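You operate a simulated robot arm through the tools that you are given. There is no shell and no other tool. Be economical: measure what you need, move in short steps, check, and stop when the job is done.

You are at the controls of a simulated two-armed robot. One attempt, no reset.

Task
Put three of the spacer pucks from the front bench top on top of the blue navy pad. Put the yellow pin tin from the near table top on the side bench top and the blue pin tin on the parts stand top. Fetch the hole cap that says "N41" from the side bench top and set it on the tall shelving third shelf from the top. Fetch the spacer from the side bench top and set it on the tall shelving fourth shelf from the bottom. Put the rest block on the side bench top away on the far table top. Do these in any order. Set down upright: pin tin.

The check looks at the end state, three seconds after you hand in, the way a careful person would. Anything else that was tipped, shoved, dropped, spilled or broken makes it a failure. A push-on lid holds only when it is set on centred and level and pressed home; a screw cap is set on level and turned clockwise until tight.

Robot
Two 7-joint arms with two-finger parallel grippers on one trunk, on a base that drives. Base frame: it is fixed to the floor where the robot stands at the start and does not move with it; the origin is under the middle of the robot, x ahead of it, y to its left, z up; the surface under the hand at the start is at about z = 0.9. Lengths are in m, angles in rad, forces in N, time in s.
The left shoulder is at the start at [0.02, 0.17, 1.253], the right one opposite. With the tool pointing down near the work surface each hand reaches from about 0.16 to 0.66 m from the robot's upright axis, wherever it stands, measured 20 degrees to its own side. Places, roughly: far table top [-10.1, 2.9, 1]; hole cap [-0.5, 3, 1]; navy pad (34x22x5 cm) [0.9, 0.2, 0.9]; parts stand top [-3.1, -3.4, 0.9]; pin tin [-1.5, 0.25, 1]; rest block (9x6x5 cm) [0, 2.6, 0.9]; side bench top [0.3, 2.8, 0.9]; spacer [0, 2.75, 1]; spacer puck [0.5, 0.25, 1]; tall shelving fourth shelf [-1.8, 3.5, 1.3]; tall shelving third shelf [-1.8, 3.5, 0.9]. Payload 3.8 kg a hand.
The tool frame of a hand sits at the grasp point between the pads (the TCP): z along the fingers, y along the line on which they close. The tips reach 0.03 m beyond it. Largest opening 0.11 m; finger width 0.02, thickness 0.01; the body of the gripper, 0.048 by 0.112 m, starts 0.055 m behind the TCP.
Orientation is that of the tool frame in the base frame, as [roll, pitch, yaw] about the fixed x, y, z axes, in that order (R = Rz(yaw) Ry(pitch) Rx(roll)). With the fingers straight down and closing along the base's y, the tool's x points along the base's -x, its y along +y and its z along -z.

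Tools
- The arms move only by the tool send_rows. It takes "left_steps", "right_steps" or both (then of equal length, played together; a hand with none holds still); each is a list of rows, each a list of 3 entries, a list of its own where there are three numbers: the shift along the base's x, y, z in m, then the turn, a rotation vector about the base's x, y, z in rad, then the opening, from 0 (shut) to 1 (fully open). In form: [[[dx, dy, dz], [ax, ay, az], jaw], ...]. A call has 1 to 8 rows; each row is the pose to reach, as a shift and turn from the pose commanded when the call began. Rows are played at 5 a second. More than 0.05 m and 0.15 rad between two rows, or a gripper value outside its range, and nothing of the call is played. A pose out of reach is approached as far as the arm can. The call stops where the force on the tool passes 40 N (or 10 N more than at its start, if that is more) or the arm is blocked; 0.2 s more then pass. The fingers move at their own pace (about 0.072 m/s each) and stop on an object; they squeeze with about 37 N. The grip force told is the motor's: it shows also when the fingers shut on nothing. Time passes only in rows, and 0.2 s behind the last, so rows that repeat a pose let the fingers close. It gives the time, the measured TCP pose, the force on the tool (base axes), the opening and the grip force at its end, in the units of the frame above (readings bear some noise), with the torque about the TCP (base axes, N m) and any sound that the robot's microphone picked up.
- Cameras (640 x 400 px; columns grow to the right, rows downward): "scene" is now at [0.1093, 0.0199, 1.4073]; the picture's right is [0.24, -0.97, 0.00], its down [-0.54, -0.13, -0.83] and it looks along [0.81, 0.20, -0.55] (base axes); focal length 287 px, centre (320, 200). "left" rides on the left gripper at [0.072, -0.017, -0.103] in its tool frame; the picture's right is [0.23, 0.97, 0.00], its down [-0.76, 0.18, -0.62] and it looks along [-0.61, 0.14, 0.78] (tool axes); focal length 222 px, centre (320, 200). "right" rides on the right gripper at [0.072, 0.017, -0.103] in its tool frame; the picture's right is [-0.23, 0.97, 0.00], its down [-0.76, -0.18, -0.62] and it looks along [-0.61, -0.14, 0.78] (tool axes); focal length 222 px, centre (320, 200). There is no depth. A picture from a camera that has moved, and an enlarged one, comes with that camera's place and axes in the base frame and with its lens.
- grab_frame(camera): a new picture of that camera. It takes no simulated time.
- move_column(by): slides the trunk up (or, below 0, down) by that many m; the arms and the scene camera ride with it, the base frame stays. It gives what a move gives, with no picture.
- base_move(legs): drives the robot by 1 to 6 legs, each [ahead, turn to the left] in m and rad, along the robot's own axes; the way and the turn of a leg run together, so that a leg with both is an arc; at most 1.5 m and 3.142 rad a leg. The arms and the cameras ride along, it lands a little off, and it stops where it bumps. It gives what a move gives.
- aim_head(pan, tilt): turns the head with the scene camera to pan (to the left, within 1.396 rad either way) and tilt (down, from -0.506 to 1.204), counted from straight ahead of the robot. It gives what a move gives.
- inspect(camera, box): a new picture of the part [left, top, right, bottom] of that camera's present view, enlarged. It takes no simulated time.
- finish_job(): hands the job in; it is judged then, once.

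Go step by step. Nothing tells you exact positions but the pictures and the camera data: compare them with the known pose of the tool, close in by small moves and look again before you grip or let go. The budget is 483 turns and 246 pictures, counting those below and the enlarged ones. Unless the task says otherwise, let go and move clear before handing in, and close with one line.

The tools are called after "Request:" as name(argument=value, ...) on one line, values as JSON. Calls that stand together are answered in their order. send_rows: Moves the arms, as the interface text tells. Its arguments: {"type":"object","properties":{"left_steps":{"type":"array","items":{"type":"array"}},"right_steps":{"type":"array","items":{"type":"array"}}},"required":[]} The other tools are called the same way: move_column (by) slides the trunk up or down; base_move (legs) drives the base; aim_head (pan, tilt) turns the head that bears the scene camera; grab_frame (camera) takes a picture; inspect (camera, box) takes an enlarged picture of a part of a camera's view; finish_job () hands the job in.

At the start:

```text
clock: 0.0
left_position: [0.4362, 0.3883, 1.2195]
left_ee_rot: [3.141, 0.0, -3.141]
left_force: [0.4, -0.3, -0.1]
left_moment: [-0.02, 0.0, 0.01]
left_width: 0.1101
left_grip_force: 0.0
right_position: [0.422, -0.0303, 1.2338]
right_ee_rot: [3.141, -0.001, 3.141]
right_force: [0.8, 0.0, -0.3]
right_moment: [0.0, 0.01, -0.01]
right_width: 0.1099
right_grip_force: 0.0
trunk travel left (down, up): [-0.35, 0.22]
robot x, y, heading: [0.0007, 0.0019, -0.002]
head pan, tilt: [0.243, 0.588]
```

scene: 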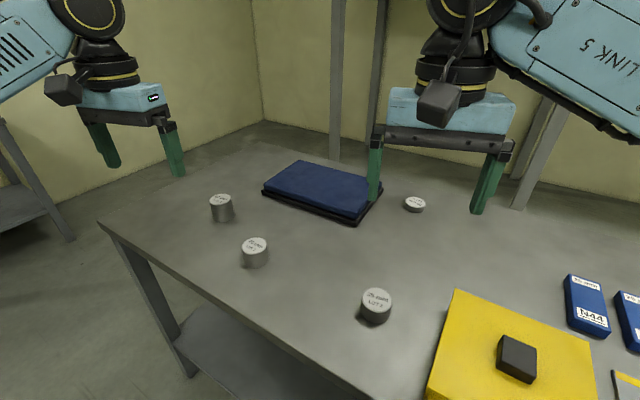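
right: 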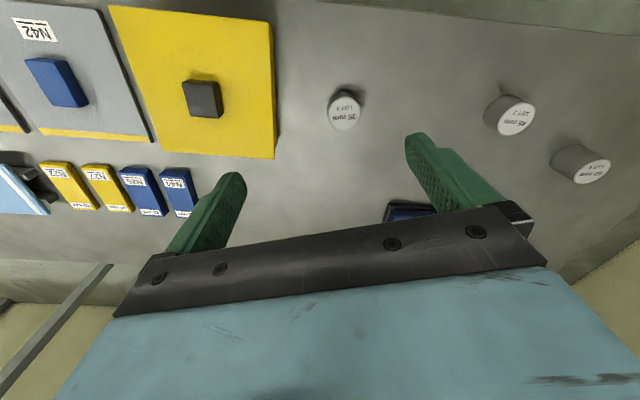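
left: 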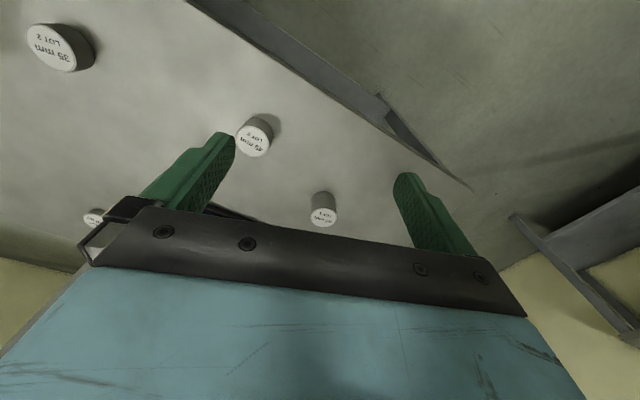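

I see four spacer pucks on the bench, with the navy pad behind them. I'll look at them closer before picking.

Request:
inspect(camera="scene", box=[190, 150, 450, 340])

Request:
inspect(camera="scene", box=[420, 240, 640, 400])

```text
2.11 times, centred on (320, 245) of scene
camera zoom: at [0.1093, 0.0199, 1.4073], right [0.24, -0.97, 0.0], down [-0.54, -0.13, -0.83], along [0.81, 0.2, -0.55], focal length 604 px, centre (320, 105)
```

zoom: 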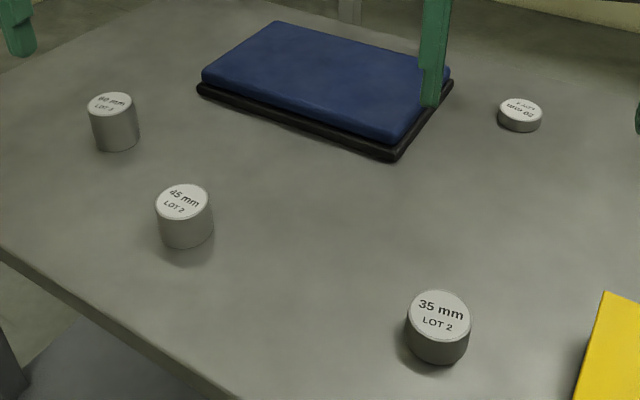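

```text
2.50 times, centred on (530, 320) of scene
camera zoom: at [0.1093, 0.0199, 1.4073], right [0.24, -0.97, 0.0], down [-0.54, -0.13, -0.83], along [0.81, 0.2, -0.55], focal length 717 px, centre (-205, -100)
```

zoom: 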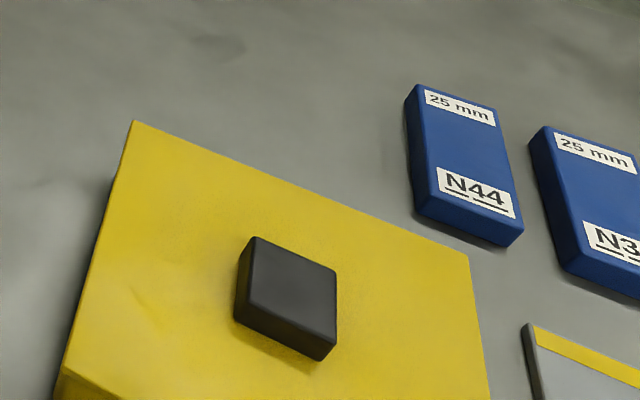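

The pucks are 35, 45, 60 and 20 mm tall, and the pad is about 0.9 m away. I'll look straight down to see how close the base stands to the bench edge.

Request:
aim_head(pan=0.3, tilt=1.2)

Request:
grab_frame(camera="scene")

```text
clock: 1.0
left_position: [0.4365, 0.3882, 1.2175]
left_ee_rot: [3.14, 0.001, 3.14]
left_force: [0.5, 0.0, 0.4]
left_moment: [-0.02, 0.01, -0.02]
left_width: 0.1099
left_grip_force: 0.1
right_position: [0.4196, -0.0301, 1.233]
right_ee_rot: [-3.141, 0.0, -3.141]
right_force: [0.2, 0.3, 0.1]
right_moment: [0.03, 0.0, -0.01]
right_width: 0.1102
right_grip_force: 0.1
trunk travel left (down, up): [-0.35, 0.22]
robot x, y, heading: [-0.0046, 0.0018, -0.001]
head pan, tilt: [0.3, 1.201]
```

```text
240 pictures are left
camera scene: at [0.0766, 0.015, 1.3616], right [0.3, -0.96, 0.0], down [-0.89, -0.28, -0.36], along [0.35, 0.11, -0.93], focal length 287 px, centre (320, 200)
```

scene: 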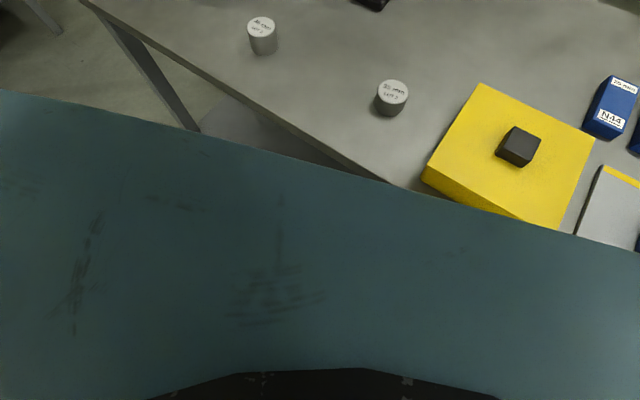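

The body hides the base, so I can't read the clearance here. The 35 mm puck is at about (.485, 0) and the 45 mm at about (.56, .29). I'll bring both hands above them and check with the wrist cameras.

Request:
send_rows(left_steps=[[[0.025, -0.02, -0.028], [0, 0, 0], 1], [[0.05, -0.04, -0.056], [0, 0, 0], 1], [[0.075, -0.06, -0.084], [0, 0, 0], 1], [[0.1, -0.08, -0.112], [0, 0, 0], 1], [[0.124, -0.099, -0.14], [0, 0, 0], 1], [[0.124, -0.099, -0.14], [0, 0, 0], 1]], right_steps=[[[0.013, 0.006, -0.03], [0, 0, 0], 1], [[0.026, 0.012, -0.06], [0, 0, 0], 1], [[0.039, 0.018, -0.09], [0, 0, 0], 1], [[0.052, 0.024, -0.12], [0, 0, 0], 1], [[0.065, 0.03, -0.15], [0, 0, 0], 1], [[0.065, 0.03, -0.15], [0, 0, 0], 1]])

Request:
grab_frame(camera="left")

Request:
grab_frame(camera="right")

```text
clock: 2.4
left_position: [0.5599, 0.2892, 1.0793]
left_ee_rot: [3.141, 0.0, 3.141]
left_force: [-0.3, -0.1, 0.2]
left_moment: [-0.02, 0.01, 0.0]
left_width: 0.11
left_grip_force: 0.1
right_position: [0.4849, -0.0008, 1.0825]
right_ee_rot: [-3.141, 0.001, 3.141]
right_force: [0.2, 0.7, -0.4]
right_moment: [0.01, -0.05, -0.03]
right_width: 0.1099
right_grip_force: 0.0
trunk travel left (down, up): [-0.35, 0.22]
robot x, y, heading: [-0.0022, -0.0018, 0.0]
head pan, tilt: [0.3, 1.201]
```

```text
239 pictures are left
camera left: at [0.4884, 0.2724, 1.1821], right [-0.23, 0.97, 0.0], down [0.76, 0.18, 0.62], along [0.61, 0.14, -0.78], focal length 222 px, centre (320, 200)
```

left: 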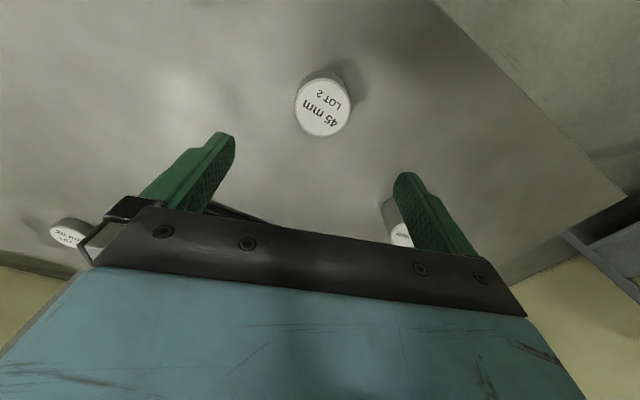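

```text
238 pictures are left
camera right: at [0.4118, 0.0165, 1.1855], right [0.23, 0.97, 0.0], down [0.76, -0.18, 0.62], along [0.61, -0.14, -0.78], focal length 222 px, centre (320, 200)
```

right: 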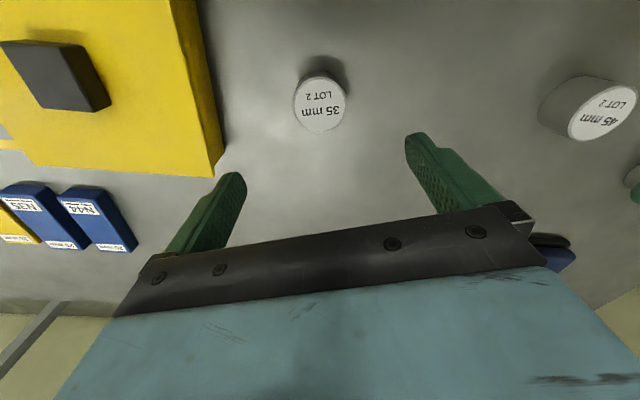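

Both hands sit centred over their pucks to within a few mm. Descending to grip.

Request:
send_rows(left_steps=[[[-0.004, 0.002, -0.045], [0, 0, 0], 1], [[-0.004, 0.002, -0.09], [0, 0, 0], 1], [[-0.004, 0.002, -0.12], [0, 0, 0], 1], [[-0.004, 0.002, -0.14], [0, 0, 0], 1], [[-0.004, 0.002, -0.14], [0, 0, 0], 0.3], [[-0.004, 0.002, -0.14], [0, 0, 0], 0.3], [[-0.004, 0.002, -0.14], [0, 0, 0], 0.3]], right_steps=[[[-0.002, 0.001, -0.045], [0, 0, 0], 1], [[-0.002, 0.001, -0.09], [0, 0, 0], 1], [[-0.002, 0.001, -0.12], [0, 0, 0], 1], [[-0.002, 0.001, -0.147], [0, 0, 0], 1], [[-0.002, 0.001, -0.147], [0, 0, 0], 0.3], [[-0.002, 0.001, -0.147], [0, 0, 0], 0.3], [[-0.002, 0.001, -0.147], [0, 0, 0], 0.3]])

```text
clock: 4.0
left_position: [0.5563, 0.291, 0.9393]
left_ee_rot: [3.141, 0.0, -3.14]
left_force: [-1.3, -0.8, 0.9]
left_moment: [0.02, -0.1, -0.01]
left_width: 0.0585
left_grip_force: 37.0
right_position: [0.4835, 0.0001, 0.936]
right_ee_rot: [3.14, -0.002, -3.142]
right_force: [-0.1, 0.1, 0.4]
right_moment: [0.02, -0.01, -0.03]
right_width: 0.0587
right_grip_force: 37.5
trunk travel left (down, up): [-0.35, 0.22]
robot x, y, heading: [0.0002, 0.0041, 0.003]
head pan, tilt: [0.3, 1.201]
```

Both pucks are gripped (58 mm wide). Lifting.

Request:
send_rows(left_steps=[[[0, 0, 0.04], [0, 0, 0], 0.3], [[0, 0, 0.08], [0, 0, 0], 0.3], [[0, 0, 0.12], [0, 0, 0], 0.3], [[0, 0, 0.15], [0, 0, 0], 0.3]], right_steps=[[[0, 0, 0.04], [0, 0, 0], 0.3], [[0, 0, 0.08], [0, 0, 0], 0.3], [[0, 0, 0.12], [0, 0, 0], 0.3], [[0, 0, 0.15], [0, 0, 0], 0.3]])

Request:
base_move(legs=[[0.05, 0]])

```text
clock: 5.0
left_position: [0.5539, 0.2911, 1.089]
left_ee_rot: [-3.141, -0.001, -3.141]
left_force: [0.3, -0.9, -0.1]
left_moment: [-0.01, 0.0, 0.0]
left_width: 0.0329
left_grip_force: 0.1
right_position: [0.4837, 0.0019, 1.0863]
right_ee_rot: [3.14, 0.0, -3.139]
right_force: [-0.3, -0.4, -0.2]
right_moment: [0.0, 0.01, 0.01]
right_width: 0.0329
right_grip_force: 0.0
trunk travel left (down, up): [-0.35, 0.22]
robot x, y, heading: [-0.0008, -0.0012, 0.001]
head pan, tilt: [0.3, 1.201]
```

```text
clock: 5.9
left_position: [0.6048, 0.2915, 1.0891]
left_ee_rot: [3.141, -0.003, 3.141]
left_force: [0.1, 0.0, 0.0]
left_moment: [0.01, 0.03, 0.04]
left_width: 0.033
left_grip_force: 0.0
right_position: [0.5346, 0.0011, 1.0848]
right_ee_rot: [3.141, -0.001, -3.141]
right_force: [1.0, -0.1, 1.3]
right_moment: [0.03, 0.04, 0.02]
right_width: 0.0331
right_grip_force: 0.1
trunk travel left (down, up): [-0.35, 0.22]
robot x, y, heading: [0.0501, 0.0001, -0.001]
head pan, tilt: [0.3, 1.201]
```

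Both grips came up empty: the fingers are at 33 mm and the pucks are gone from between them. I need to see where they are.

Request:
aim_head(pan=0.3, tilt=0.9)

Request:
grab_frame(camera="scene")

Request:
grab_frame(camera="left")

```text
clock: 6.7
left_position: [0.6036, 0.2914, 1.0885]
left_ee_rot: [-3.141, 0.001, -3.141]
left_force: [-0.2, -0.6, 0.0]
left_moment: [0.03, -0.04, 0.02]
left_width: 0.0333
left_grip_force: 0.0
right_position: [0.5333, 0.0006, 1.0865]
right_ee_rot: [3.141, -0.001, 3.141]
right_force: [-0.4, 0.1, 0.2]
right_moment: [-0.02, 0.0, -0.01]
right_width: 0.0331
right_grip_force: 0.1
trunk travel left (down, up): [-0.35, 0.22]
robot x, y, heading: [0.0513, 0.0007, -0.001]
head pan, tilt: [0.3, 0.901]
```

```text
237 pictures are left
camera scene: at [0.1443, 0.0208, 1.3814], right [0.3, -0.96, 0.0], down [-0.75, -0.23, -0.62], along [0.59, 0.18, -0.78], focal length 287 px, centre (320, 200)
```

scene: 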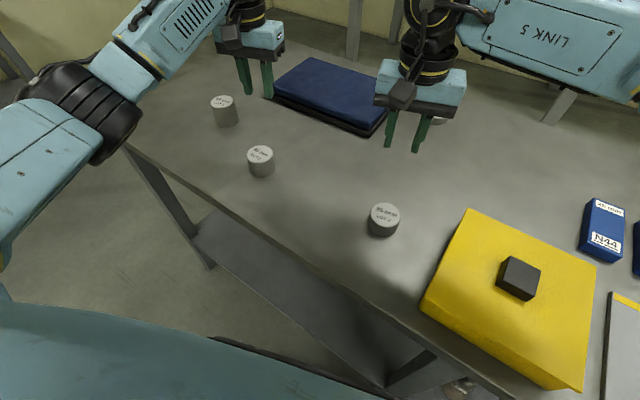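

```text
236 pictures are left
camera left: at [0.5322, 0.2746, 1.1924], right [-0.23, 0.97, 0.0], down [0.76, 0.18, 0.62], along [0.61, 0.14, -0.78], focal length 222 px, centre (320, 200)
```

left: 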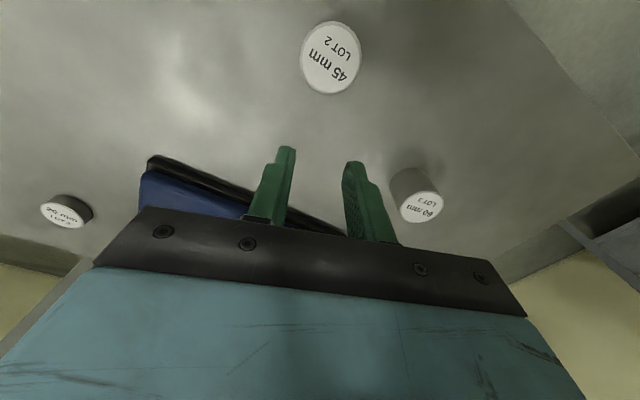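

The pucks stayed standing where they were, so they slid out of the grip without tipping. I'll retry the 45 mm with the left hand, deeper, jaw fully shut and lifting slowly.

Request:
send_rows(left_steps=[[[-0.024, 0, 0], [0, 0, 0], 1], [[-0.048, 0, 0], [0, 0, 0], 1], [[-0.048, 0, -0.04], [0, 0, 0], 1], [[-0.048, 0, -0.08], [0, 0, 0], 1], [[-0.048, 0, -0.12], [0, 0, 0], 1], [[-0.048, 0, -0.15], [0, 0, 0], 1], [[-0.048, 0, -0.155], [0, 0, 0], 1]])

Request:
send_rows(left_steps=[[[0, 0, 0], [0, 0, 0], 0], [[0, 0, 0], [0, 0, 0], 0], [[0, 0, 0], [0, 0, 0], 0], [[0, 0, 0], [0, 0, 0], 0], [[0, 0, 0.005], [0, 0, 0], 0], [[0, 0, 0.01], [0, 0, 0], 0]])

```text
clock: 8.3
left_position: [0.5554, 0.2913, 0.934]
left_ee_rot: [3.141, 0.001, -3.141]
left_force: [-0.4, -0.2, -0.4]
left_moment: [-0.01, -0.04, -0.03]
left_width: 0.11
left_grip_force: 0.0
right_position: [0.533, 0.0023, 1.0856]
right_ee_rot: [-3.141, 0.001, 3.14]
right_force: [-0.1, 0.8, -0.5]
right_moment: [-0.01, 0.02, -0.04]
right_width: 0.033
right_grip_force: 0.1
trunk travel left (down, up): [-0.35, 0.22]
robot x, y, heading: [0.0469, 0.0019, -0.004]
head pan, tilt: [0.3, 0.901]
```

```text
clock: 9.7
left_position: [0.5552, 0.2909, 0.9449]
left_ee_rot: [-3.141, 0.002, -3.141]
left_force: [0.0, 0.1, -3.7]
left_moment: [0.01, 0.03, 0.01]
left_width: 0.0591
left_grip_force: 37.2
right_position: [0.5324, 0.0007, 1.086]
right_ee_rot: [3.141, 0.0, -3.141]
right_force: [0.3, 0.0, 0.3]
right_moment: [-0.03, -0.02, -0.01]
right_width: 0.033
right_grip_force: 0.1
trunk travel left (down, up): [-0.35, 0.22]
robot x, y, heading: [0.0506, 0.0003, -0.001]
head pan, tilt: [0.3, 0.901]
```

Holding a small load now (3.7 N). Lifting further, slowly.

Request:
send_rows(left_steps=[[[0, 0, 0.01], [0, 0, 0], 0], [[0, 0, 0.02], [0, 0, 0], 0], [[0, 0, 0.03], [0, 0, 0], 0], [[0, 0, 0.04], [0, 0, 0], 0], [[0, 0, 0.05], [0, 0, 0], 0]])

Request:
grab_frame(camera="left")

```text
clock: 10.9
left_position: [0.5552, 0.2911, 0.9959]
left_ee_rot: [3.141, 0.0, 3.14]
left_force: [-0.5, 0.2, -3.4]
left_moment: [0.01, -0.01, -0.03]
left_width: 0.0591
left_grip_force: 36.3
right_position: [0.5327, 0.0013, 1.0857]
right_ee_rot: [3.141, 0.0, -3.141]
right_force: [0.3, 0.1, -0.5]
right_moment: [0.0, -0.03, 0.0]
right_width: 0.0329
right_grip_force: 0.1
trunk travel left (down, up): [-0.35, 0.22]
robot x, y, heading: [0.0467, 0.001, -0.003]
head pan, tilt: [0.3, 0.901]
```

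```text
235 pictures are left
camera left: at [0.4843, 0.2746, 1.0979], right [-0.23, 0.97, 0.0], down [0.76, 0.18, 0.62], along [0.61, 0.14, -0.78], focal length 222 px, centre (320, 200)
```

left: 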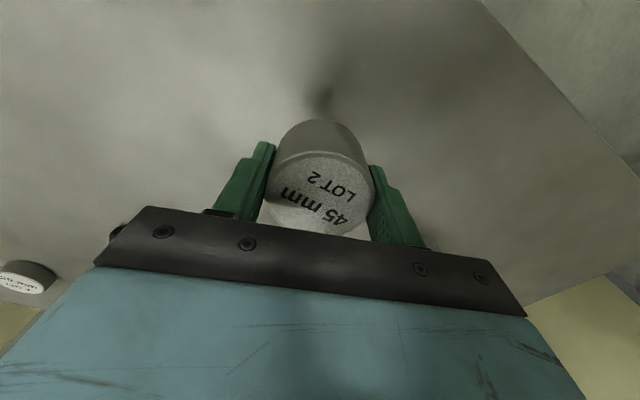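

The 45 mm is held. Now the same with the right hand on the 35 mm, as low as I can go.

Request:
send_rows(right_steps=[[[-0.025, 0, 0], [0, 0, 0], 1], [[-0.05, 0, 0], [0, 0, 0], 1], [[-0.05, 0, -0.04], [0, 0, 0], 1], [[-0.05, 0, -0.08], [0, 0, 0], 1], [[-0.05, 0, -0.12], [0, 0, 0], 1], [[-0.05, 0, -0.145], [0, 0, 0], 1], [[-0.05, 0, -0.155], [0, 0, 0], 1]])

Request:
send_rows(right_steps=[[[0, 0, 0], [0, 0, 0], 0], [[0, 0, 0], [0, 0, 0], 0], [[0, 0, 0], [0, 0, 0], 0], [[0, 0, 0], [0, 0, 0], 0], [[0, 0, 0.005], [0, 0, 0], 0], [[0, 0, 0.01], [0, 0, 0], 0]])

Request:
send_rows(right_steps=[[[0, 0, 0.01], [0, 0, 0], 0], [[0, 0, 0.02], [0, 0, 0], 0], [[0, 0, 0.03], [0, 0, 0], 0], [[0, 0, 0.04], [0, 0, 0], 0], [[0, 0, 0.05], [0, 0, 0], 0]])

Request:
grab_frame(camera="right")

```text
clock: 12.5
left_position: [0.5567, 0.2918, 0.9943]
left_ee_rot: [-3.141, 0.0, 3.141]
left_force: [-0.3, 0.2, -3.4]
left_moment: [0.01, 0.02, 0.01]
left_width: 0.0592
left_grip_force: 37.0
right_position: [0.4834, 0.0016, 0.9312]
right_ee_rot: [3.141, -0.001, 3.141]
right_force: [0.0, 0.8, 0.3]
right_moment: [-0.03, -0.01, -0.02]
right_width: 0.1102
right_grip_force: 0.1
trunk travel left (down, up): [-0.35, 0.22]
robot x, y, heading: [0.0484, 0.0022, -0.002]
head pan, tilt: [0.3, 0.901]
```

```text
clock: 13.9
left_position: [0.5553, 0.2919, 0.9941]
left_ee_rot: [-3.141, 0.001, -3.142]
left_force: [0.5, 0.0, -3.2]
left_moment: [0.03, 0.01, 0.02]
left_width: 0.0591
left_grip_force: 37.4
right_position: [0.4834, 0.0027, 0.9417]
right_ee_rot: [3.141, 0.0, 3.141]
right_force: [0.4, -0.6, -2.1]
right_moment: [0.0, -0.02, 0.01]
right_width: 0.0586
right_grip_force: 37.4
trunk travel left (down, up): [-0.35, 0.22]
robot x, y, heading: [0.0483, -0.0004, 0.005]
head pan, tilt: [0.3, 0.901]
```

```text
clock: 15.1
left_position: [0.5553, 0.2914, 0.9955]
left_ee_rot: [3.141, 0.001, 3.14]
left_force: [0.2, -0.1, -4.1]
left_moment: [-0.01, 0.0, -0.01]
left_width: 0.0592
left_grip_force: 37.0
right_position: [0.4837, 0.0031, 0.9904]
right_ee_rot: [-3.14, -0.001, 3.141]
right_force: [1.0, -0.1, -2.2]
right_moment: [0.01, 0.03, 0.0]
right_width: 0.0589
right_grip_force: 37.6
trunk travel left (down, up): [-0.35, 0.22]
robot x, y, heading: [0.0471, -0.0019, 0.001]
head pan, tilt: [0.3, 0.901]
```

```text
234 pictures are left
camera right: at [0.4111, 0.0194, 1.0936], right [0.23, 0.97, 0.0], down [0.76, -0.18, 0.62], along [0.61, -0.14, -0.78], focal length 222 px, centre (320, 200)
```

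right: 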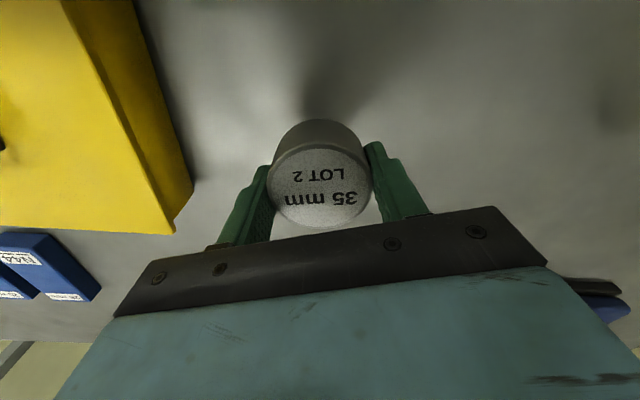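

Both pucks held. I'll raise them clear, back off slightly, then drive along the bench so the pad is closer to straight ahead.

Request:
send_rows(left_steps=[[[-0.03, 0, 0.03], [0, 0, 0], 0], [[-0.06, 0, 0.06], [0, 0, 0], 0], [[-0.09, 0, 0.09], [0, 0, 0], 0], [[-0.09, 0, 0.12], [0, 0, 0], 0]], right_steps=[[[0, 0, 0.03], [0, 0, 0], 0], [[0, 0, 0.06], [0, 0, 0], 0], [[0, 0, 0.09], [0, 0, 0], 0], [[0, 0, 0.12], [0, 0, 0], 0]])

Request:
base_move(legs=[[-0.05, 0], [0, 1.27], [0.31, 0], [0, -1.57]])

Request:
aim_head(pan=0.1, tilt=0.7)

Request:
grab_frame(camera="scene")

```text
clock: 16.1
left_position: [0.4676, 0.292, 1.1143]
left_ee_rot: [3.142, -0.002, -3.14]
left_force: [0.7, 0.7, -3.8]
left_moment: [-0.01, 0.01, 0.01]
left_width: 0.0591
left_grip_force: 36.8
right_position: [0.4828, 0.0012, 1.1118]
right_ee_rot: [-3.141, 0.0, 3.141]
right_force: [0.2, -0.1, -3.3]
right_moment: [0.0, 0.0, 0.03]
right_width: 0.0587
right_grip_force: 36.8
trunk travel left (down, up): [-0.35, 0.22]
robot x, y, heading: [0.0533, -0.0022, 0.001]
head pan, tilt: [0.3, 0.901]
```

```text
clock: 25.7
left_position: [0.5687, 0.4595, 1.114]
left_ee_rot: [3.14, -0.003, 2.859]
left_force: [-0.7, 0.9, -3.4]
left_moment: [-0.01, 0.02, -0.04]
left_width: 0.0593
left_grip_force: 37.3
right_position: [0.503, 0.1765, 1.1111]
right_ee_rot: [-3.141, 0.001, 2.857]
right_force: [-0.2, 0.2, -3.3]
right_moment: [0.01, 0.0, 0.0]
right_width: 0.0589
right_grip_force: 36.8
trunk travel left (down, up): [-0.35, 0.22]
robot x, y, heading: [0.0855, 0.2961, -0.285]
head pan, tilt: [0.3, 0.901]
```

```text
clock: 26.5
left_position: [0.5691, 0.4588, 1.1141]
left_ee_rot: [3.14, -0.003, 2.858]
left_force: [0.0, -0.5, -4.1]
left_moment: [-0.01, 0.0, 0.01]
left_width: 0.0594
left_grip_force: 37.3
right_position: [0.5039, 0.1764, 1.1108]
right_ee_rot: [3.141, -0.001, 2.858]
right_force: [-0.1, -0.2, -2.9]
right_moment: [0.04, 0.01, -0.05]
right_width: 0.059
right_grip_force: 37.0
trunk travel left (down, up): [-0.35, 0.22]
robot x, y, heading: [0.0875, 0.296, -0.286]
head pan, tilt: [0.099, 0.7]
```

```text
233 pictures are left
camera scene: at [0.1928, 0.2734, 1.3975], right [-0.18, -0.98, 0.0], down [-0.63, 0.12, -0.76], along [0.75, -0.14, -0.64], focal length 287 px, centre (320, 200)
```

scene: 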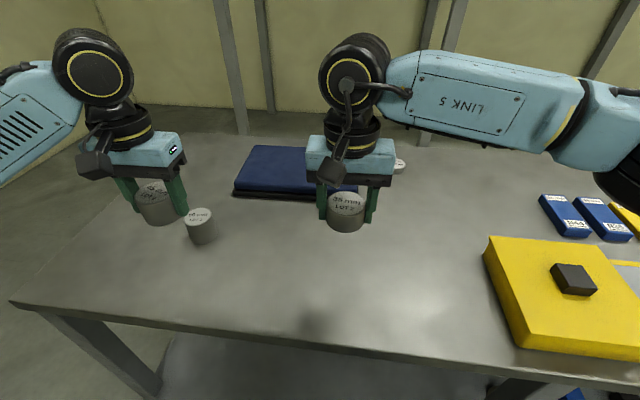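

Well aligned with the bench now. Edging ahead.

Request:
base_move(legs=[[0.06, 0]])

Request:
inspect(camera="scene", box=[180, 120, 420, 270])

```text
clock: 27.4
left_position: [0.6277, 0.4415, 1.1138]
left_ee_rot: [3.141, -0.003, 2.86]
left_force: [0.5, 0.7, -3.8]
left_moment: [0.0, 0.03, 0.01]
left_width: 0.0591
left_grip_force: 37.1
right_position: [0.5641, 0.159, 1.1109]
right_ee_rot: [-3.14, -0.001, 2.856]
right_force: [1.2, 0.6, -3.0]
right_moment: [0.03, 0.04, 0.02]
right_width: 0.0585
right_grip_force: 36.4
trunk travel left (down, up): [-0.35, 0.22]
robot x, y, heading: [0.1415, 0.2823, -0.286]
head pan, tilt: [0.099, 0.7]
```

```text
2.67 times, centred on (300, 195) of scene
camera zoom: at [0.2515, 0.2562, 1.3974], right [-0.18, -0.98, 0.0], down [-0.63, 0.12, -0.76], along [0.75, -0.14, -0.65], focal length 765 px, centre (373, 213)
```

zoom: 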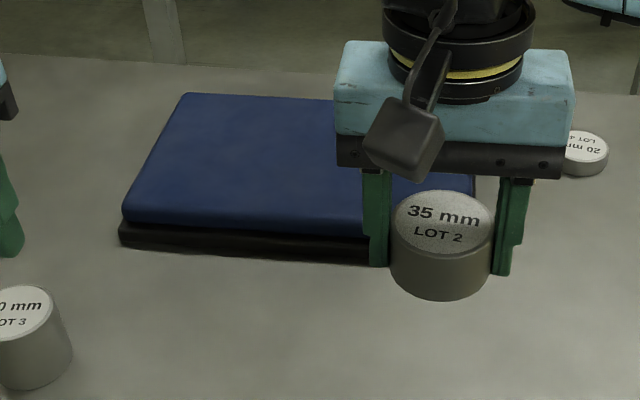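

The near-left corner of the pad top is at about (.81, .378), so I need roughly 5 cm more. Edging ahead again.

Request:
base_move(legs=[[0.05, 0]])

```text
clock: 28.4
left_position: [0.6759, 0.4287, 1.1136]
left_ee_rot: [-3.142, -0.002, 2.858]
left_force: [0.4, 0.2, -3.7]
left_moment: [0.02, 0.04, 0.0]
left_width: 0.0591
left_grip_force: 37.2
right_position: [0.6108, 0.1452, 1.1099]
right_ee_rot: [-3.141, -0.001, 2.858]
right_force: [0.6, -0.9, -3.5]
right_moment: [0.0, -0.02, -0.01]
right_width: 0.0586
right_grip_force: 36.9
trunk travel left (down, up): [-0.35, 0.22]
robot x, y, heading: [0.1923, 0.2632, -0.286]
head pan, tilt: [0.099, 0.7]
```

No bump, and the base has now advanced 0.11 m in total. Moving the left puck over the pad's left part.

Request:
send_rows(left_steps=[[[0.035, -0.025, 0], [0, 0, 0], 0], [[0.07, -0.05, 0], [0, 0, 0], 0], [[0.105, -0.075, 0], [0, 0, 0], 0], [[0.14, -0.1, -0.02], [0, 0, 0], 0], [[0.175, -0.125, -0.04], [0, 0, 0], 0], [[0.175, -0.125, -0.04], [0, 0, 0], 0]])

Request:
grab_frame(camera="scene")

Request:
grab_frame(camera="left")

```text
clock: 29.8
left_position: [0.8491, 0.3036, 1.0745]
left_ee_rot: [-3.141, 0.0, 2.858]
left_force: [0.2, 0.5, -3.2]
left_moment: [-0.06, -0.01, 0.01]
left_width: 0.0592
left_grip_force: 36.9
right_position: [0.6086, 0.1474, 1.1116]
right_ee_rot: [-3.14, 0.0, 2.858]
right_force: [-0.6, 0.1, -2.9]
right_moment: [-0.02, -0.02, 0.0]
right_width: 0.0589
right_grip_force: 37.1
trunk travel left (down, up): [-0.35, 0.22]
robot x, y, heading: [0.1907, 0.265, -0.282]
head pan, tilt: [0.099, 0.7]
```

```text
231 pictures are left
camera scene: at [0.2976, 0.2438, 1.3976], right [-0.18, -0.98, 0.0], down [-0.63, 0.12, -0.76], along [0.75, -0.14, -0.64], focal length 287 px, centre (320, 200)
```

scene: 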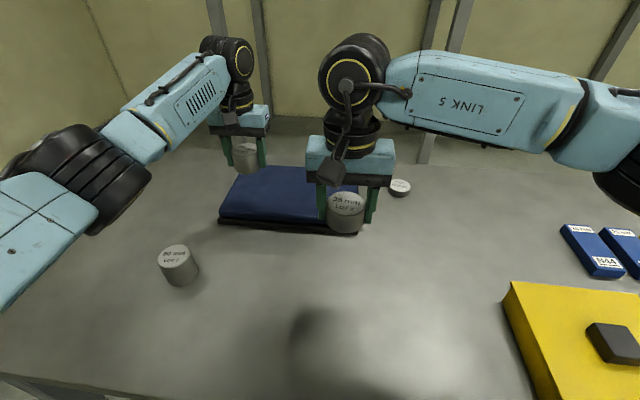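

```text
230 pictures are left
camera left: at [0.7766, 0.3078, 1.1773], right [0.06, 1.0, 0.0], down [0.78, -0.04, 0.62], along [0.62, -0.03, -0.78], focal length 222 px, centre (320, 200)
```

left: 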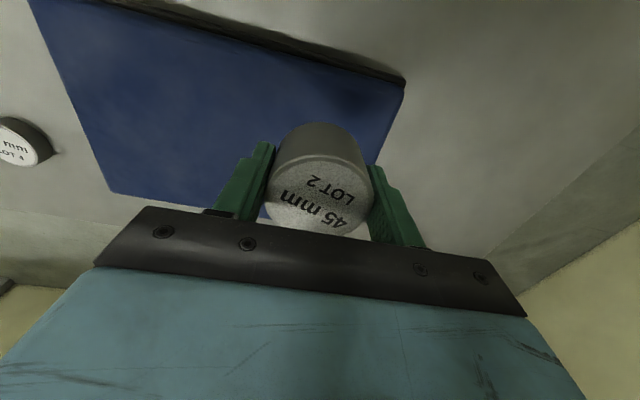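

The left puck is over the pad, about 4 cm in from the near edge. I'll nudge it a bit further in and lower it.

Request:
send_rows(left_steps=[[[0.017, 0.006, -0.02], [0, 0, 0], 0], [[0.017, 0.006, -0.05], [0, 0, 0], 0], [[0.017, 0.006, -0.075], [0, 0, 0], 0], [[0.017, 0.006, -0.085], [0, 0, 0], 0]])

Request:
send_rows(left_steps=[[[0, 0, -0.004], [0, 0, 0], 0], [[0, 0, -0.008], [0, 0, 0], 0]])

Request:
inspect(camera="scene", box=[180, 100, 420, 250])

```text
clock: 30.8
left_position: [0.8673, 0.3087, 0.9875]
left_ee_rot: [-3.14, -0.001, 2.858]
left_force: [2.1, -0.1, -2.9]
left_moment: [-0.01, 0.02, 0.01]
left_width: 0.059
left_grip_force: 37.4
right_position: [0.6083, 0.1459, 1.1114]
right_ee_rot: [3.141, 0.0, 2.858]
right_force: [-0.5, -0.2, -2.2]
right_moment: [0.01, 0.0, -0.03]
right_width: 0.0586
right_grip_force: 36.7
trunk travel left (down, up): [-0.35, 0.22]
robot x, y, heading: [0.191, 0.263, -0.279]
head pan, tilt: [0.099, 0.7]
```

```text
clock: 31.4
left_position: [0.8659, 0.3095, 0.9802]
left_ee_rot: [-3.141, 0.0, 2.857]
left_force: [-0.1, 0.4, -2.0]
left_moment: [0.02, 0.03, 0.02]
left_width: 0.0593
left_grip_force: 37.9
right_position: [0.6086, 0.1459, 1.1116]
right_ee_rot: [-3.141, 0.0, 2.856]
right_force: [-0.1, 0.4, -2.5]
right_moment: [0.01, 0.01, -0.02]
right_width: 0.0584
right_grip_force: 37.1
trunk travel left (down, up): [-0.35, 0.22]
robot x, y, heading: [0.1898, 0.2672, -0.289]
head pan, tilt: [0.099, 0.7]
```

```text
2.67 times, centred on (300, 175) of scene
camera zoom: at [0.2979, 0.2425, 1.3975], right [-0.18, -0.98, 0.0], down [-0.63, 0.12, -0.76], along [0.75, -0.14, -0.64], focal length 765 px, centre (373, 267)
```

zoom: 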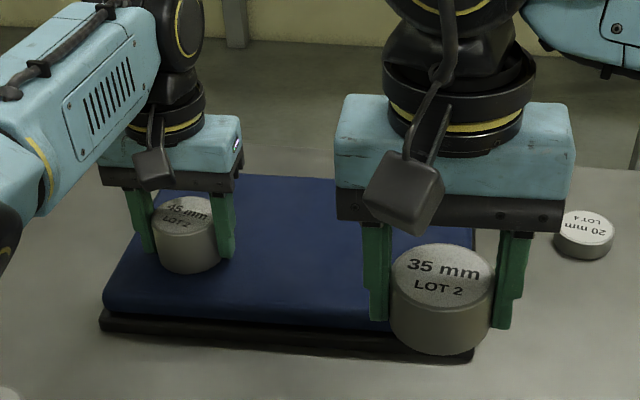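

Nearly touching. Lowering in small increments until the load comes off.

Request:
send_rows(left_steps=[[[0, 0, -0.002], [0, 0, 0], 0], [[0, 0, -0.004], [0, 0, 0], 0]])

Request:
send_rows(left_steps=[[[0, 0, -0.001], [0, 0, 0], 0], [[0, 0, -0.002], [0, 0, 0], 0]])

```text
clock: 32.0
left_position: [0.8659, 0.3091, 0.9783]
left_ee_rot: [-3.142, 0.003, 2.859]
left_force: [0.5, 0.1, 2.5]
left_moment: [0.1, 0.14, 0.01]
left_width: 0.0591
left_grip_force: 37.0
right_position: [0.6085, 0.1463, 1.1117]
right_ee_rot: [-3.141, 0.001, 2.857]
right_force: [0.3, 0.0, -2.4]
right_moment: [-0.01, 0.0, -0.04]
right_width: 0.0587
right_grip_force: 37.0
trunk travel left (down, up): [-0.35, 0.22]
robot x, y, heading: [0.192, 0.2681, -0.29]
head pan, tilt: [0.099, 0.7]
```

```text
clock: 32.6
left_position: [0.8661, 0.3099, 0.9781]
left_ee_rot: [-3.142, 0.003, 2.857]
left_force: [1.0, 1.9, 16.2]
left_moment: [0.2, 0.39, -0.03]
left_width: 0.0593
left_grip_force: 37.0
right_position: [0.6075, 0.1462, 1.1114]
right_ee_rot: [-3.141, 0.002, 2.857]
right_force: [-0.3, -0.1, -2.4]
right_moment: [-0.01, 0.01, 0.0]
right_width: 0.0588
right_grip_force: 37.0
trunk travel left (down, up): [-0.35, 0.22]
robot x, y, heading: [0.1886, 0.2626, -0.291]
head pan, tilt: [0.099, 0.7]
```

Seated; the pad top is at about .944. Releasing and rising, and bringing the right puck over its spot on the pad at the same time.

Request:
send_rows(left_steps=[[[0, 0, 0.002], [0, 0, 0], 0.8], [[0, 0, 0.002], [0, 0, 0], 0.8], [[0, 0, 0.04], [0, 0, 0], 0.8], [[0, 0, 0.08], [0, 0, 0], 0.8], [[-0.03, 0.02, 0.12], [0, 0, 0], 0.8], [[-0.06, 0.05, 0.14], [0, 0, 0], 0.8], [[-0.09, 0.08, 0.14], [0, 0, 0], 0.8]])

Request:
send_rows(right_steps=[[[0.04, -0.005, 0], [0, 0, 0], 0], [[0.08, -0.01, 0], [0, 0, 0], 0], [[0.12, -0.015, 0], [0, 0, 0], 0], [[0.16, -0.02, -0.02], [0, 0, 0], 0], [[0.195, -0.02, -0.04], [0, 0, 0], 0], [[0.195, -0.02, -0.06], [0, 0, 0], 0], [[0.195, -0.02, -0.08], [0, 0, 0], 0]])

Request:
inspect(camera="scene", box=[180, 100, 420, 250])

```text
refused: row 5 steps farther than a row can; nothing moved
```

```text
clock: 34.2
left_position: [0.8648, 0.3051, 0.9781]
left_ee_rot: [-3.139, 0.002, 2.855]
left_force: [-0.4, -8.2, 19.8]
left_moment: [-0.24, 0.36, 0.1]
left_width: 0.0592
left_grip_force: 36.4
right_position: [0.7578, 0.1092, 1.0356]
right_ee_rot: [3.139, 0.003, 2.856]
right_force: [-0.6, 0.0, -2.2]
right_moment: [0.0, -0.02, 0.03]
right_width: 0.0584
right_grip_force: 36.8
right hand out of reach, approached as far as the arm can: row 4, 5, 6, 7
trunk travel left (down, up): [-0.35, 0.22]
robot x, y, heading: [0.1879, 0.2663, -0.28]
head pan, tilt: [0.099, 0.7]
```

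```text
2.67 times, centred on (300, 175) of scene
camera zoom: at [0.2956, 0.2408, 1.3977], right [-0.18, -0.98, 0.0], down [-0.63, 0.12, -0.77], along [0.75, -0.14, -0.64], focal length 765 px, centre (373, 267)
```

zoom: 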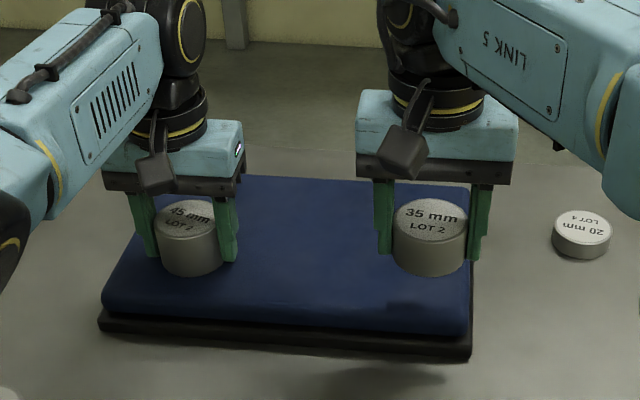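

Left puck still held (one row was too long), and the right is at its reach limit. Releasing the left first.

Request:
send_rows(left_steps=[[[0, 0, 0.002], [0, 0, 0], 0.8], [[0, 0, 0.002], [0, 0, 0], 0.8], [[0, 0, 0.002], [0, 0, 0], 0.8], [[0, 0, 0.04], [0, 0, 0], 0.8], [[0, 0, 0.08], [0, 0, 0], 0.8], [[-0.02, 0.02, 0.11], [0, 0, 0], 0.8], [[-0.045, 0.045, 0.13], [0, 0, 0], 0.8], [[-0.07, 0.07, 0.14], [0, 0, 0], 0.8]])

Request:
grab_frame(camera="scene")

Request:
grab_frame(camera="right")

```text
clock: 36.0
left_position: [0.7938, 0.3812, 1.1155]
left_ee_rot: [3.139, -0.001, 2.858]
left_force: [0.4, 0.5, -0.5]
left_moment: [-0.01, -0.05, -0.03]
left_width: 0.0883
left_grip_force: 0.1
right_position: [0.7604, 0.1123, 1.035]
right_ee_rot: [3.141, 0.0, 2.858]
right_force: [-0.6, -0.7, -2.5]
right_moment: [-0.01, 0.0, -0.02]
right_width: 0.0587
right_grip_force: 36.7
trunk travel left (down, up): [-0.35, 0.22]
robot x, y, heading: [0.1929, 0.2699, -0.284]
head pan, tilt: [0.099, 0.7]
```

```text
227 pictures are left
camera scene: at [0.297, 0.2433, 1.3976], right [-0.18, -0.98, 0.0], down [-0.63, 0.12, -0.77], along [0.75, -0.14, -0.64], focal length 287 px, centre (320, 200)
```

scene: 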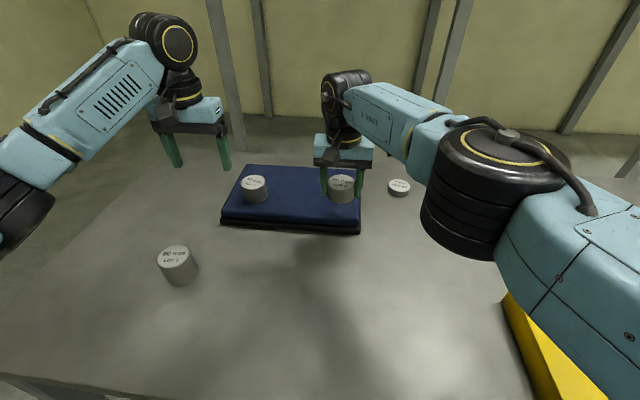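

```text
226 pictures are left
camera right: at [0.6954, 0.1493, 1.1377], right [0.49, 0.87, 0.0], down [0.68, -0.38, 0.62], along [0.54, -0.31, -0.78], focal length 222 px, centre (320, 200)
```

right: 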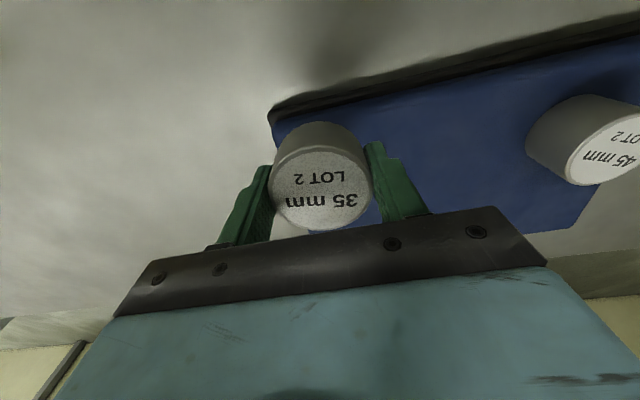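

The 45 mm stands on the pad. The right puck sits too near the pad corner, so I'll raise and retract it, then turn the robot left to bring the right shoulder forward.

Request:
send_rows(right_steps=[[[0, 0, 0.04], [0, 0, 0], 0], [[-0.03, 0.008, 0.07], [0, 0, 0], 0], [[-0.065, 0.015, 0.09], [0, 0, 0], 0], [[-0.11, 0.02, 0.09], [0, 0, 0], 0]])

Request:
base_move(legs=[[0, 0.35]])

Request:
aim_head(pan=0.0, tilt=0.7)

Request:
grab_frame(camera="scene")

```text
clock: 37.0
left_position: [0.7943, 0.3788, 1.1146]
left_ee_rot: [3.139, 0.0, 2.858]
left_force: [-0.5, -0.7, -0.1]
left_moment: [0.02, -0.03, 0.02]
left_width: 0.0877
left_grip_force: 0.1
right_position: [0.6505, 0.1291, 1.1243]
right_ee_rot: [3.14, 0.0, 2.854]
right_force: [0.3, 0.1, -1.9]
right_moment: [0.01, 0.0, -0.01]
right_width: 0.0586
right_grip_force: 36.7
trunk travel left (down, up): [-0.35, 0.22]
robot x, y, heading: [0.1933, 0.2649, -0.284]
head pan, tilt: [0.099, 0.7]
```

```text
clock: 38.1
left_position: [0.7665, 0.4678, 1.1153]
left_ee_rot: [3.141, 0.0, 3.004]
left_force: [-1.0, 0.1, 0.7]
left_moment: [-0.05, -0.02, -0.03]
left_width: 0.088
left_grip_force: 0.0
right_position: [0.6608, 0.1999, 1.1231]
right_ee_rot: [-3.14, 0.0, 3.006]
right_force: [-0.5, 0.9, -3.1]
right_moment: [0.0, -0.02, 0.0]
right_width: 0.0587
right_grip_force: 37.2
trunk travel left (down, up): [-0.35, 0.22]
robot x, y, heading: [0.1892, 0.2648, -0.143]
head pan, tilt: [0.099, 0.7]
stopped in leg 1: the robot was blocked; the commanded pose is now the measured one
```

```text
clock: 38.8
left_position: [0.7672, 0.4672, 1.1158]
left_ee_rot: [3.14, -0.002, 3.005]
left_force: [1.1, -1.5, 1.1]
left_moment: [0.01, -0.02, 0.0]
left_width: 0.0878
left_grip_force: 0.1
right_position: [0.6617, 0.1999, 1.1226]
right_ee_rot: [-3.139, 0.002, 3.005]
right_force: [0.3, -0.5, -1.9]
right_moment: [0.02, 0.01, 0.05]
right_width: 0.0587
right_grip_force: 37.0
trunk travel left (down, up): [-0.35, 0.22]
robot x, y, heading: [0.1845, 0.2654, -0.141]
head pan, tilt: [0.0, 0.7]
```

```text
225 pictures are left
camera scene: at [0.2946, 0.2486, 1.3975], right [-0.14, -0.99, 0.0], down [-0.64, 0.09, -0.76], along [0.76, -0.11, -0.64], focal length 287 px, centre (320, 200)
```

scene: 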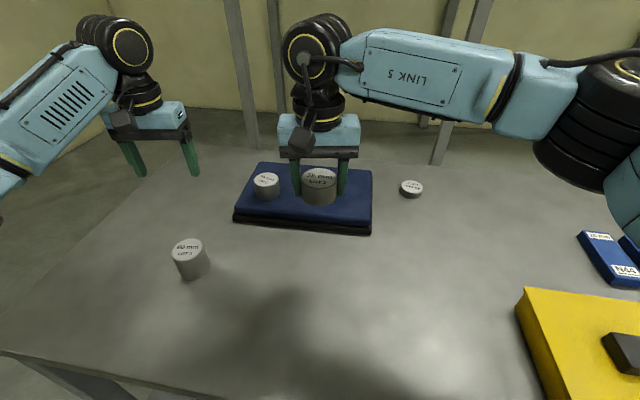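

The base caught on the bench at heading -.14, so the right arm can't reach deep enough here. I'll turn back, set this puck down on the bench, and regrasp it with the left hand, which does reach.

Request:
base_move(legs=[[0, -0.15]])

Request:
send_rows(right_steps=[[[-0.015, 0.02, -0.03], [0, 0, 0], 0], [[-0.03, 0.04, -0.06], [0, 0, 0], 0], [[-0.03, 0.04, -0.1], [0, 0, 0], 0], [[-0.03, 0.04, -0.14], [0, 0, 0], 0], [[-0.03, 0.04, -0.17], [0, 0, 0], 0], [[-0.03, 0.04, -0.186], [0, 0, 0], 0]])

```text
clock: 39.8
left_position: [0.791, 0.3777, 1.1158]
left_ee_rot: [3.141, -0.001, 2.856]
left_force: [0.5, 0.2, 0.3]
left_moment: [-0.02, 0.02, -0.01]
left_width: 0.0882
left_grip_force: 0.0
right_position: [0.6469, 0.1296, 1.1225]
right_ee_rot: [3.142, 0.0, 2.854]
right_force: [0.4, -0.5, -2.4]
right_moment: [0.05, -0.01, 0.0]
right_width: 0.0585
right_grip_force: 37.5
trunk travel left (down, up): [-0.35, 0.22]
robot x, y, heading: [0.1918, 0.265, -0.293]
head pan, tilt: [0.0, 0.7]
```

```text
clock: 41.2
left_position: [0.7897, 0.3773, 1.1152]
left_ee_rot: [3.141, -0.002, 2.855]
left_force: [0.7, 0.5, 0.2]
left_moment: [0.03, 0.05, 0.01]
left_width: 0.0878
left_grip_force: 0.0
right_position: [0.6164, 0.1686, 0.9367]
right_ee_rot: [-3.138, -0.002, 2.853]
right_force: [0.8, 0.2, -2.7]
right_moment: [-0.03, 0.04, 0.01]
right_width: 0.0586
right_grip_force: 37.2
trunk travel left (down, up): [-0.35, 0.22]
robot x, y, heading: [0.1872, 0.2649, -0.295]
head pan, tilt: [0.0, 0.7]
```

Request:
send_rows(right_steps=[[[0, 0, -0.003], [0, 0, 0], 0], [[0, 0, -0.006], [0, 0, 0], 0]])

Request:
send_rows(right_steps=[[[0, 0, 0], [0, 0, 0], 0.8], [[0, 0, 0], [0, 0, 0], 0.8], [[0, 0, 0.04], [0, 0, 0], 0.8], [[0, 0, 0.08], [0, 0, 0], 0.8], [[-0.03, -0.02, 0.11], [0, 0, 0], 0.8], [[-0.06, -0.05, 0.13], [0, 0, 0], 0.8], [[-0.08, -0.09, 0.14], [0, 0, 0], 0.8], [[-0.08, -0.13, 0.16], [0, 0, 0], 0.8]])

Request:
grab_frame(camera="scene")

```text
clock: 41.8
left_position: [0.7909, 0.3768, 1.1144]
left_ee_rot: [-3.141, -0.001, 2.856]
left_force: [0.0, -0.1, -0.4]
left_moment: [0.01, 0.01, 0.0]
left_width: 0.0882
left_grip_force: 0.1
right_position: [0.6156, 0.169, 0.9315]
right_ee_rot: [3.14, -0.001, 2.854]
right_force: [-0.7, 0.3, -0.7]
right_moment: [-0.01, 0.02, 0.0]
right_width: 0.0587
right_grip_force: 37.2
trunk travel left (down, up): [-0.35, 0.22]
robot x, y, heading: [0.1897, 0.2661, -0.294]
head pan, tilt: [0.0, 0.7]
```

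```text
clock: 43.6
left_position: [0.7903, 0.3776, 1.1152]
left_ee_rot: [3.141, -0.001, 2.855]
left_force: [-0.5, 0.5, 0.1]
left_moment: [0.02, -0.01, 0.0]
left_width: 0.0878
left_grip_force: 0.1
right_position: [0.536, 0.039, 1.091]
right_ee_rot: [-3.141, -0.002, 2.853]
right_force: [0.9, -0.2, -0.1]
right_moment: [-0.01, 0.0, 0.0]
right_width: 0.088
right_grip_force: 0.1
trunk travel left (down, up): [-0.35, 0.22]
robot x, y, heading: [0.1843, 0.2643, -0.291]
head pan, tilt: [0.0, 0.7]
```

```text
224 pictures are left
camera scene: at [0.2904, 0.2325, 1.3976], right [-0.29, -0.96, 0.0], down [-0.62, 0.19, -0.77], along [0.73, -0.22, -0.64], focal length 287 px, centre (320, 200)
```

scene: 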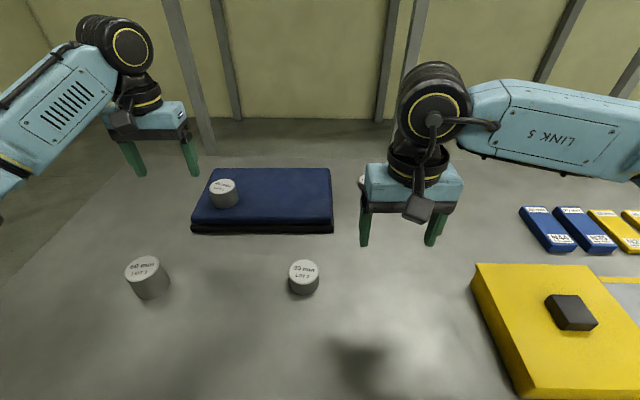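

Both pucks stand fine on the bench. Next the left hand picks the 60 mm puck at about (.703, .448) first.

Request:
send_rows(left_steps=[[[-0.03, 0.024, 0], [0, 0, 0], 1], [[-0.06, 0.048, 0], [0, 0, 0], 1], [[-0.087, 0.07, -0.01], [0, 0, 0], 1], [[-0.087, 0.07, -0.01], [0, 0, 0], 1]])

Request:
grab_frame(camera="left")

```text
clock: 44.6
left_position: [0.7037, 0.4468, 1.106]
left_ee_rot: [-3.141, -0.003, 2.856]
left_force: [-0.1, -0.2, 0.3]
left_moment: [0.0, -0.01, 0.02]
left_width: 0.1098
left_grip_force: 0.0
right_position: [0.5371, 0.037, 1.0906]
right_ee_rot: [3.142, 0.001, 2.854]
right_force: [0.0, -0.1, -0.1]
right_moment: [-0.02, 0.01, 0.02]
right_width: 0.088
right_grip_force: 0.0
trunk travel left (down, up): [-0.35, 0.22]
robot x, y, heading: [0.1865, 0.2639, -0.289]
head pan, tilt: [0.0, 0.7]
```

```text
223 pictures are left
camera left: at [0.6305, 0.451, 1.2085], right [0.06, 1.0, 0.0], down [0.78, -0.04, 0.62], along [0.62, -0.04, -0.78], focal length 222 px, centre (320, 200)
```

left: 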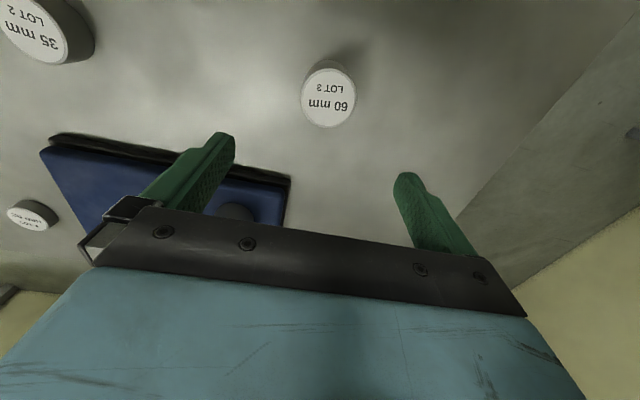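

Request:
send_rows(left_steps=[[[-0.012, 0.008, -0.03], [0, 0, 0], 1], [[-0.012, 0.008, -0.07], [0, 0, 0], 1], [[-0.012, 0.008, -0.09], [0, 0, 0], 1], [[-0.012, 0.008, -0.09], [0, 0, 0], 1]])

Request:
grab_frame(camera="left")

```text
clock: 45.6
left_position: [0.6916, 0.4554, 1.0159]
left_ee_rot: [3.141, 0.001, 2.856]
left_force: [0.2, -0.5, -0.5]
left_moment: [0.02, -0.01, 0.01]
left_width: 0.11
left_grip_force: 0.1
right_position: [0.5362, 0.04, 1.0906]
right_ee_rot: [-3.14, -0.001, 2.855]
right_force: [-0.3, -0.4, -0.3]
right_moment: [-0.02, 0.0, -0.02]
right_width: 0.0882
right_grip_force: 0.0
trunk travel left (down, up): [-0.35, 0.22]
robot x, y, heading: [0.1855, 0.2631, -0.297]
head pan, tilt: [0.0, 0.7]
```

```text
222 pictures are left
camera left: at [0.6186, 0.4598, 1.1185], right [0.06, 1.0, 0.0], down [0.78, -0.04, 0.62], along [0.62, -0.04, -0.78], focal length 222 px, centre (320, 200)
```

left: 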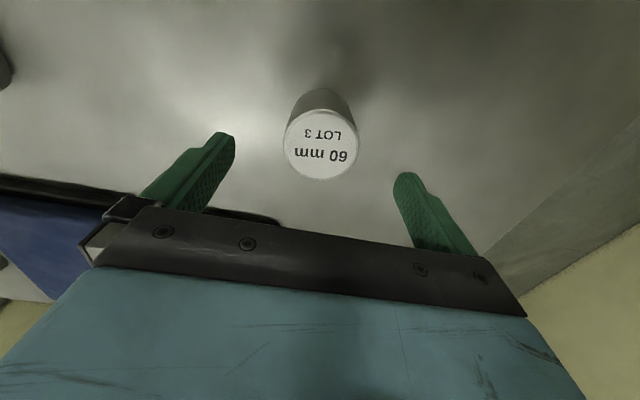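

Aligned. Descending and gripping the 60 mm.

Request:
send_rows(left_steps=[[[0, 0, -0.04], [0, 0, 0], 1], [[0, 0, -0.08], [0, 0, 0], 1], [[0, 0, -0.08], [0, 0, 0], 0], [[0, 0, -0.08], [0, 0, 0], 0], [[0, 0, -0.08], [0, 0, 0], 0], [[0, 0, -0.08], [0, 0, 0], 0], [[0, 0, -0.075], [0, 0, 0], 0], [[0, 0, -0.07], [0, 0, 0], 0]])

Request:
send_rows(left_steps=[[[0, 0, 0.01], [0, 0, 0], 0], [[0, 0, 0.03], [0, 0, 0], 0], [[0, 0, 0.06], [0, 0, 0], 0], [[0, 0, 0.09], [0, 0, 0], 0], [[0, 0, 0.12], [0, 0, 0], 0], [[0, 0, 0.15], [0, 0, 0], 0], [[0, 0, 0.17], [0, 0, 0], 0]])

```text
clock: 47.4
left_position: [0.6931, 0.4556, 0.9444]
left_ee_rot: [3.141, -0.002, 2.855]
left_force: [-0.2, -0.1, -5.1]
left_moment: [0.0, -0.01, -0.01]
left_width: 0.0587
left_grip_force: 36.4
right_position: [0.5377, 0.0395, 1.0908]
right_ee_rot: [-3.14, 0.001, 2.855]
right_force: [0.1, 0.4, 0.0]
right_moment: [-0.01, -0.01, -0.02]
right_width: 0.088
right_grip_force: 0.0
trunk travel left (down, up): [-0.35, 0.22]
robot x, y, heading: [0.1851, 0.2645, -0.289]
head pan, tilt: [0.0, 0.7]
```

```text
clock: 49.0
left_position: [0.691, 0.4551, 1.116]
left_ee_rot: [-3.141, -0.001, 2.855]
left_force: [0.1, -0.2, -4.0]
left_moment: [0.0, 0.0, 0.0]
left_width: 0.0586
left_grip_force: 36.5
right_position: [0.5381, 0.0395, 1.0915]
right_ee_rot: [-3.138, 0.001, 2.854]
right_force: [0.6, -0.2, 0.1]
right_moment: [-0.03, -0.01, 0.0]
right_width: 0.0879
right_grip_force: 0.0
trunk travel left (down, up): [-0.35, 0.22]
robot x, y, heading: [0.1853, 0.2686, -0.293]
head pan, tilt: [0.0, 0.7]
```

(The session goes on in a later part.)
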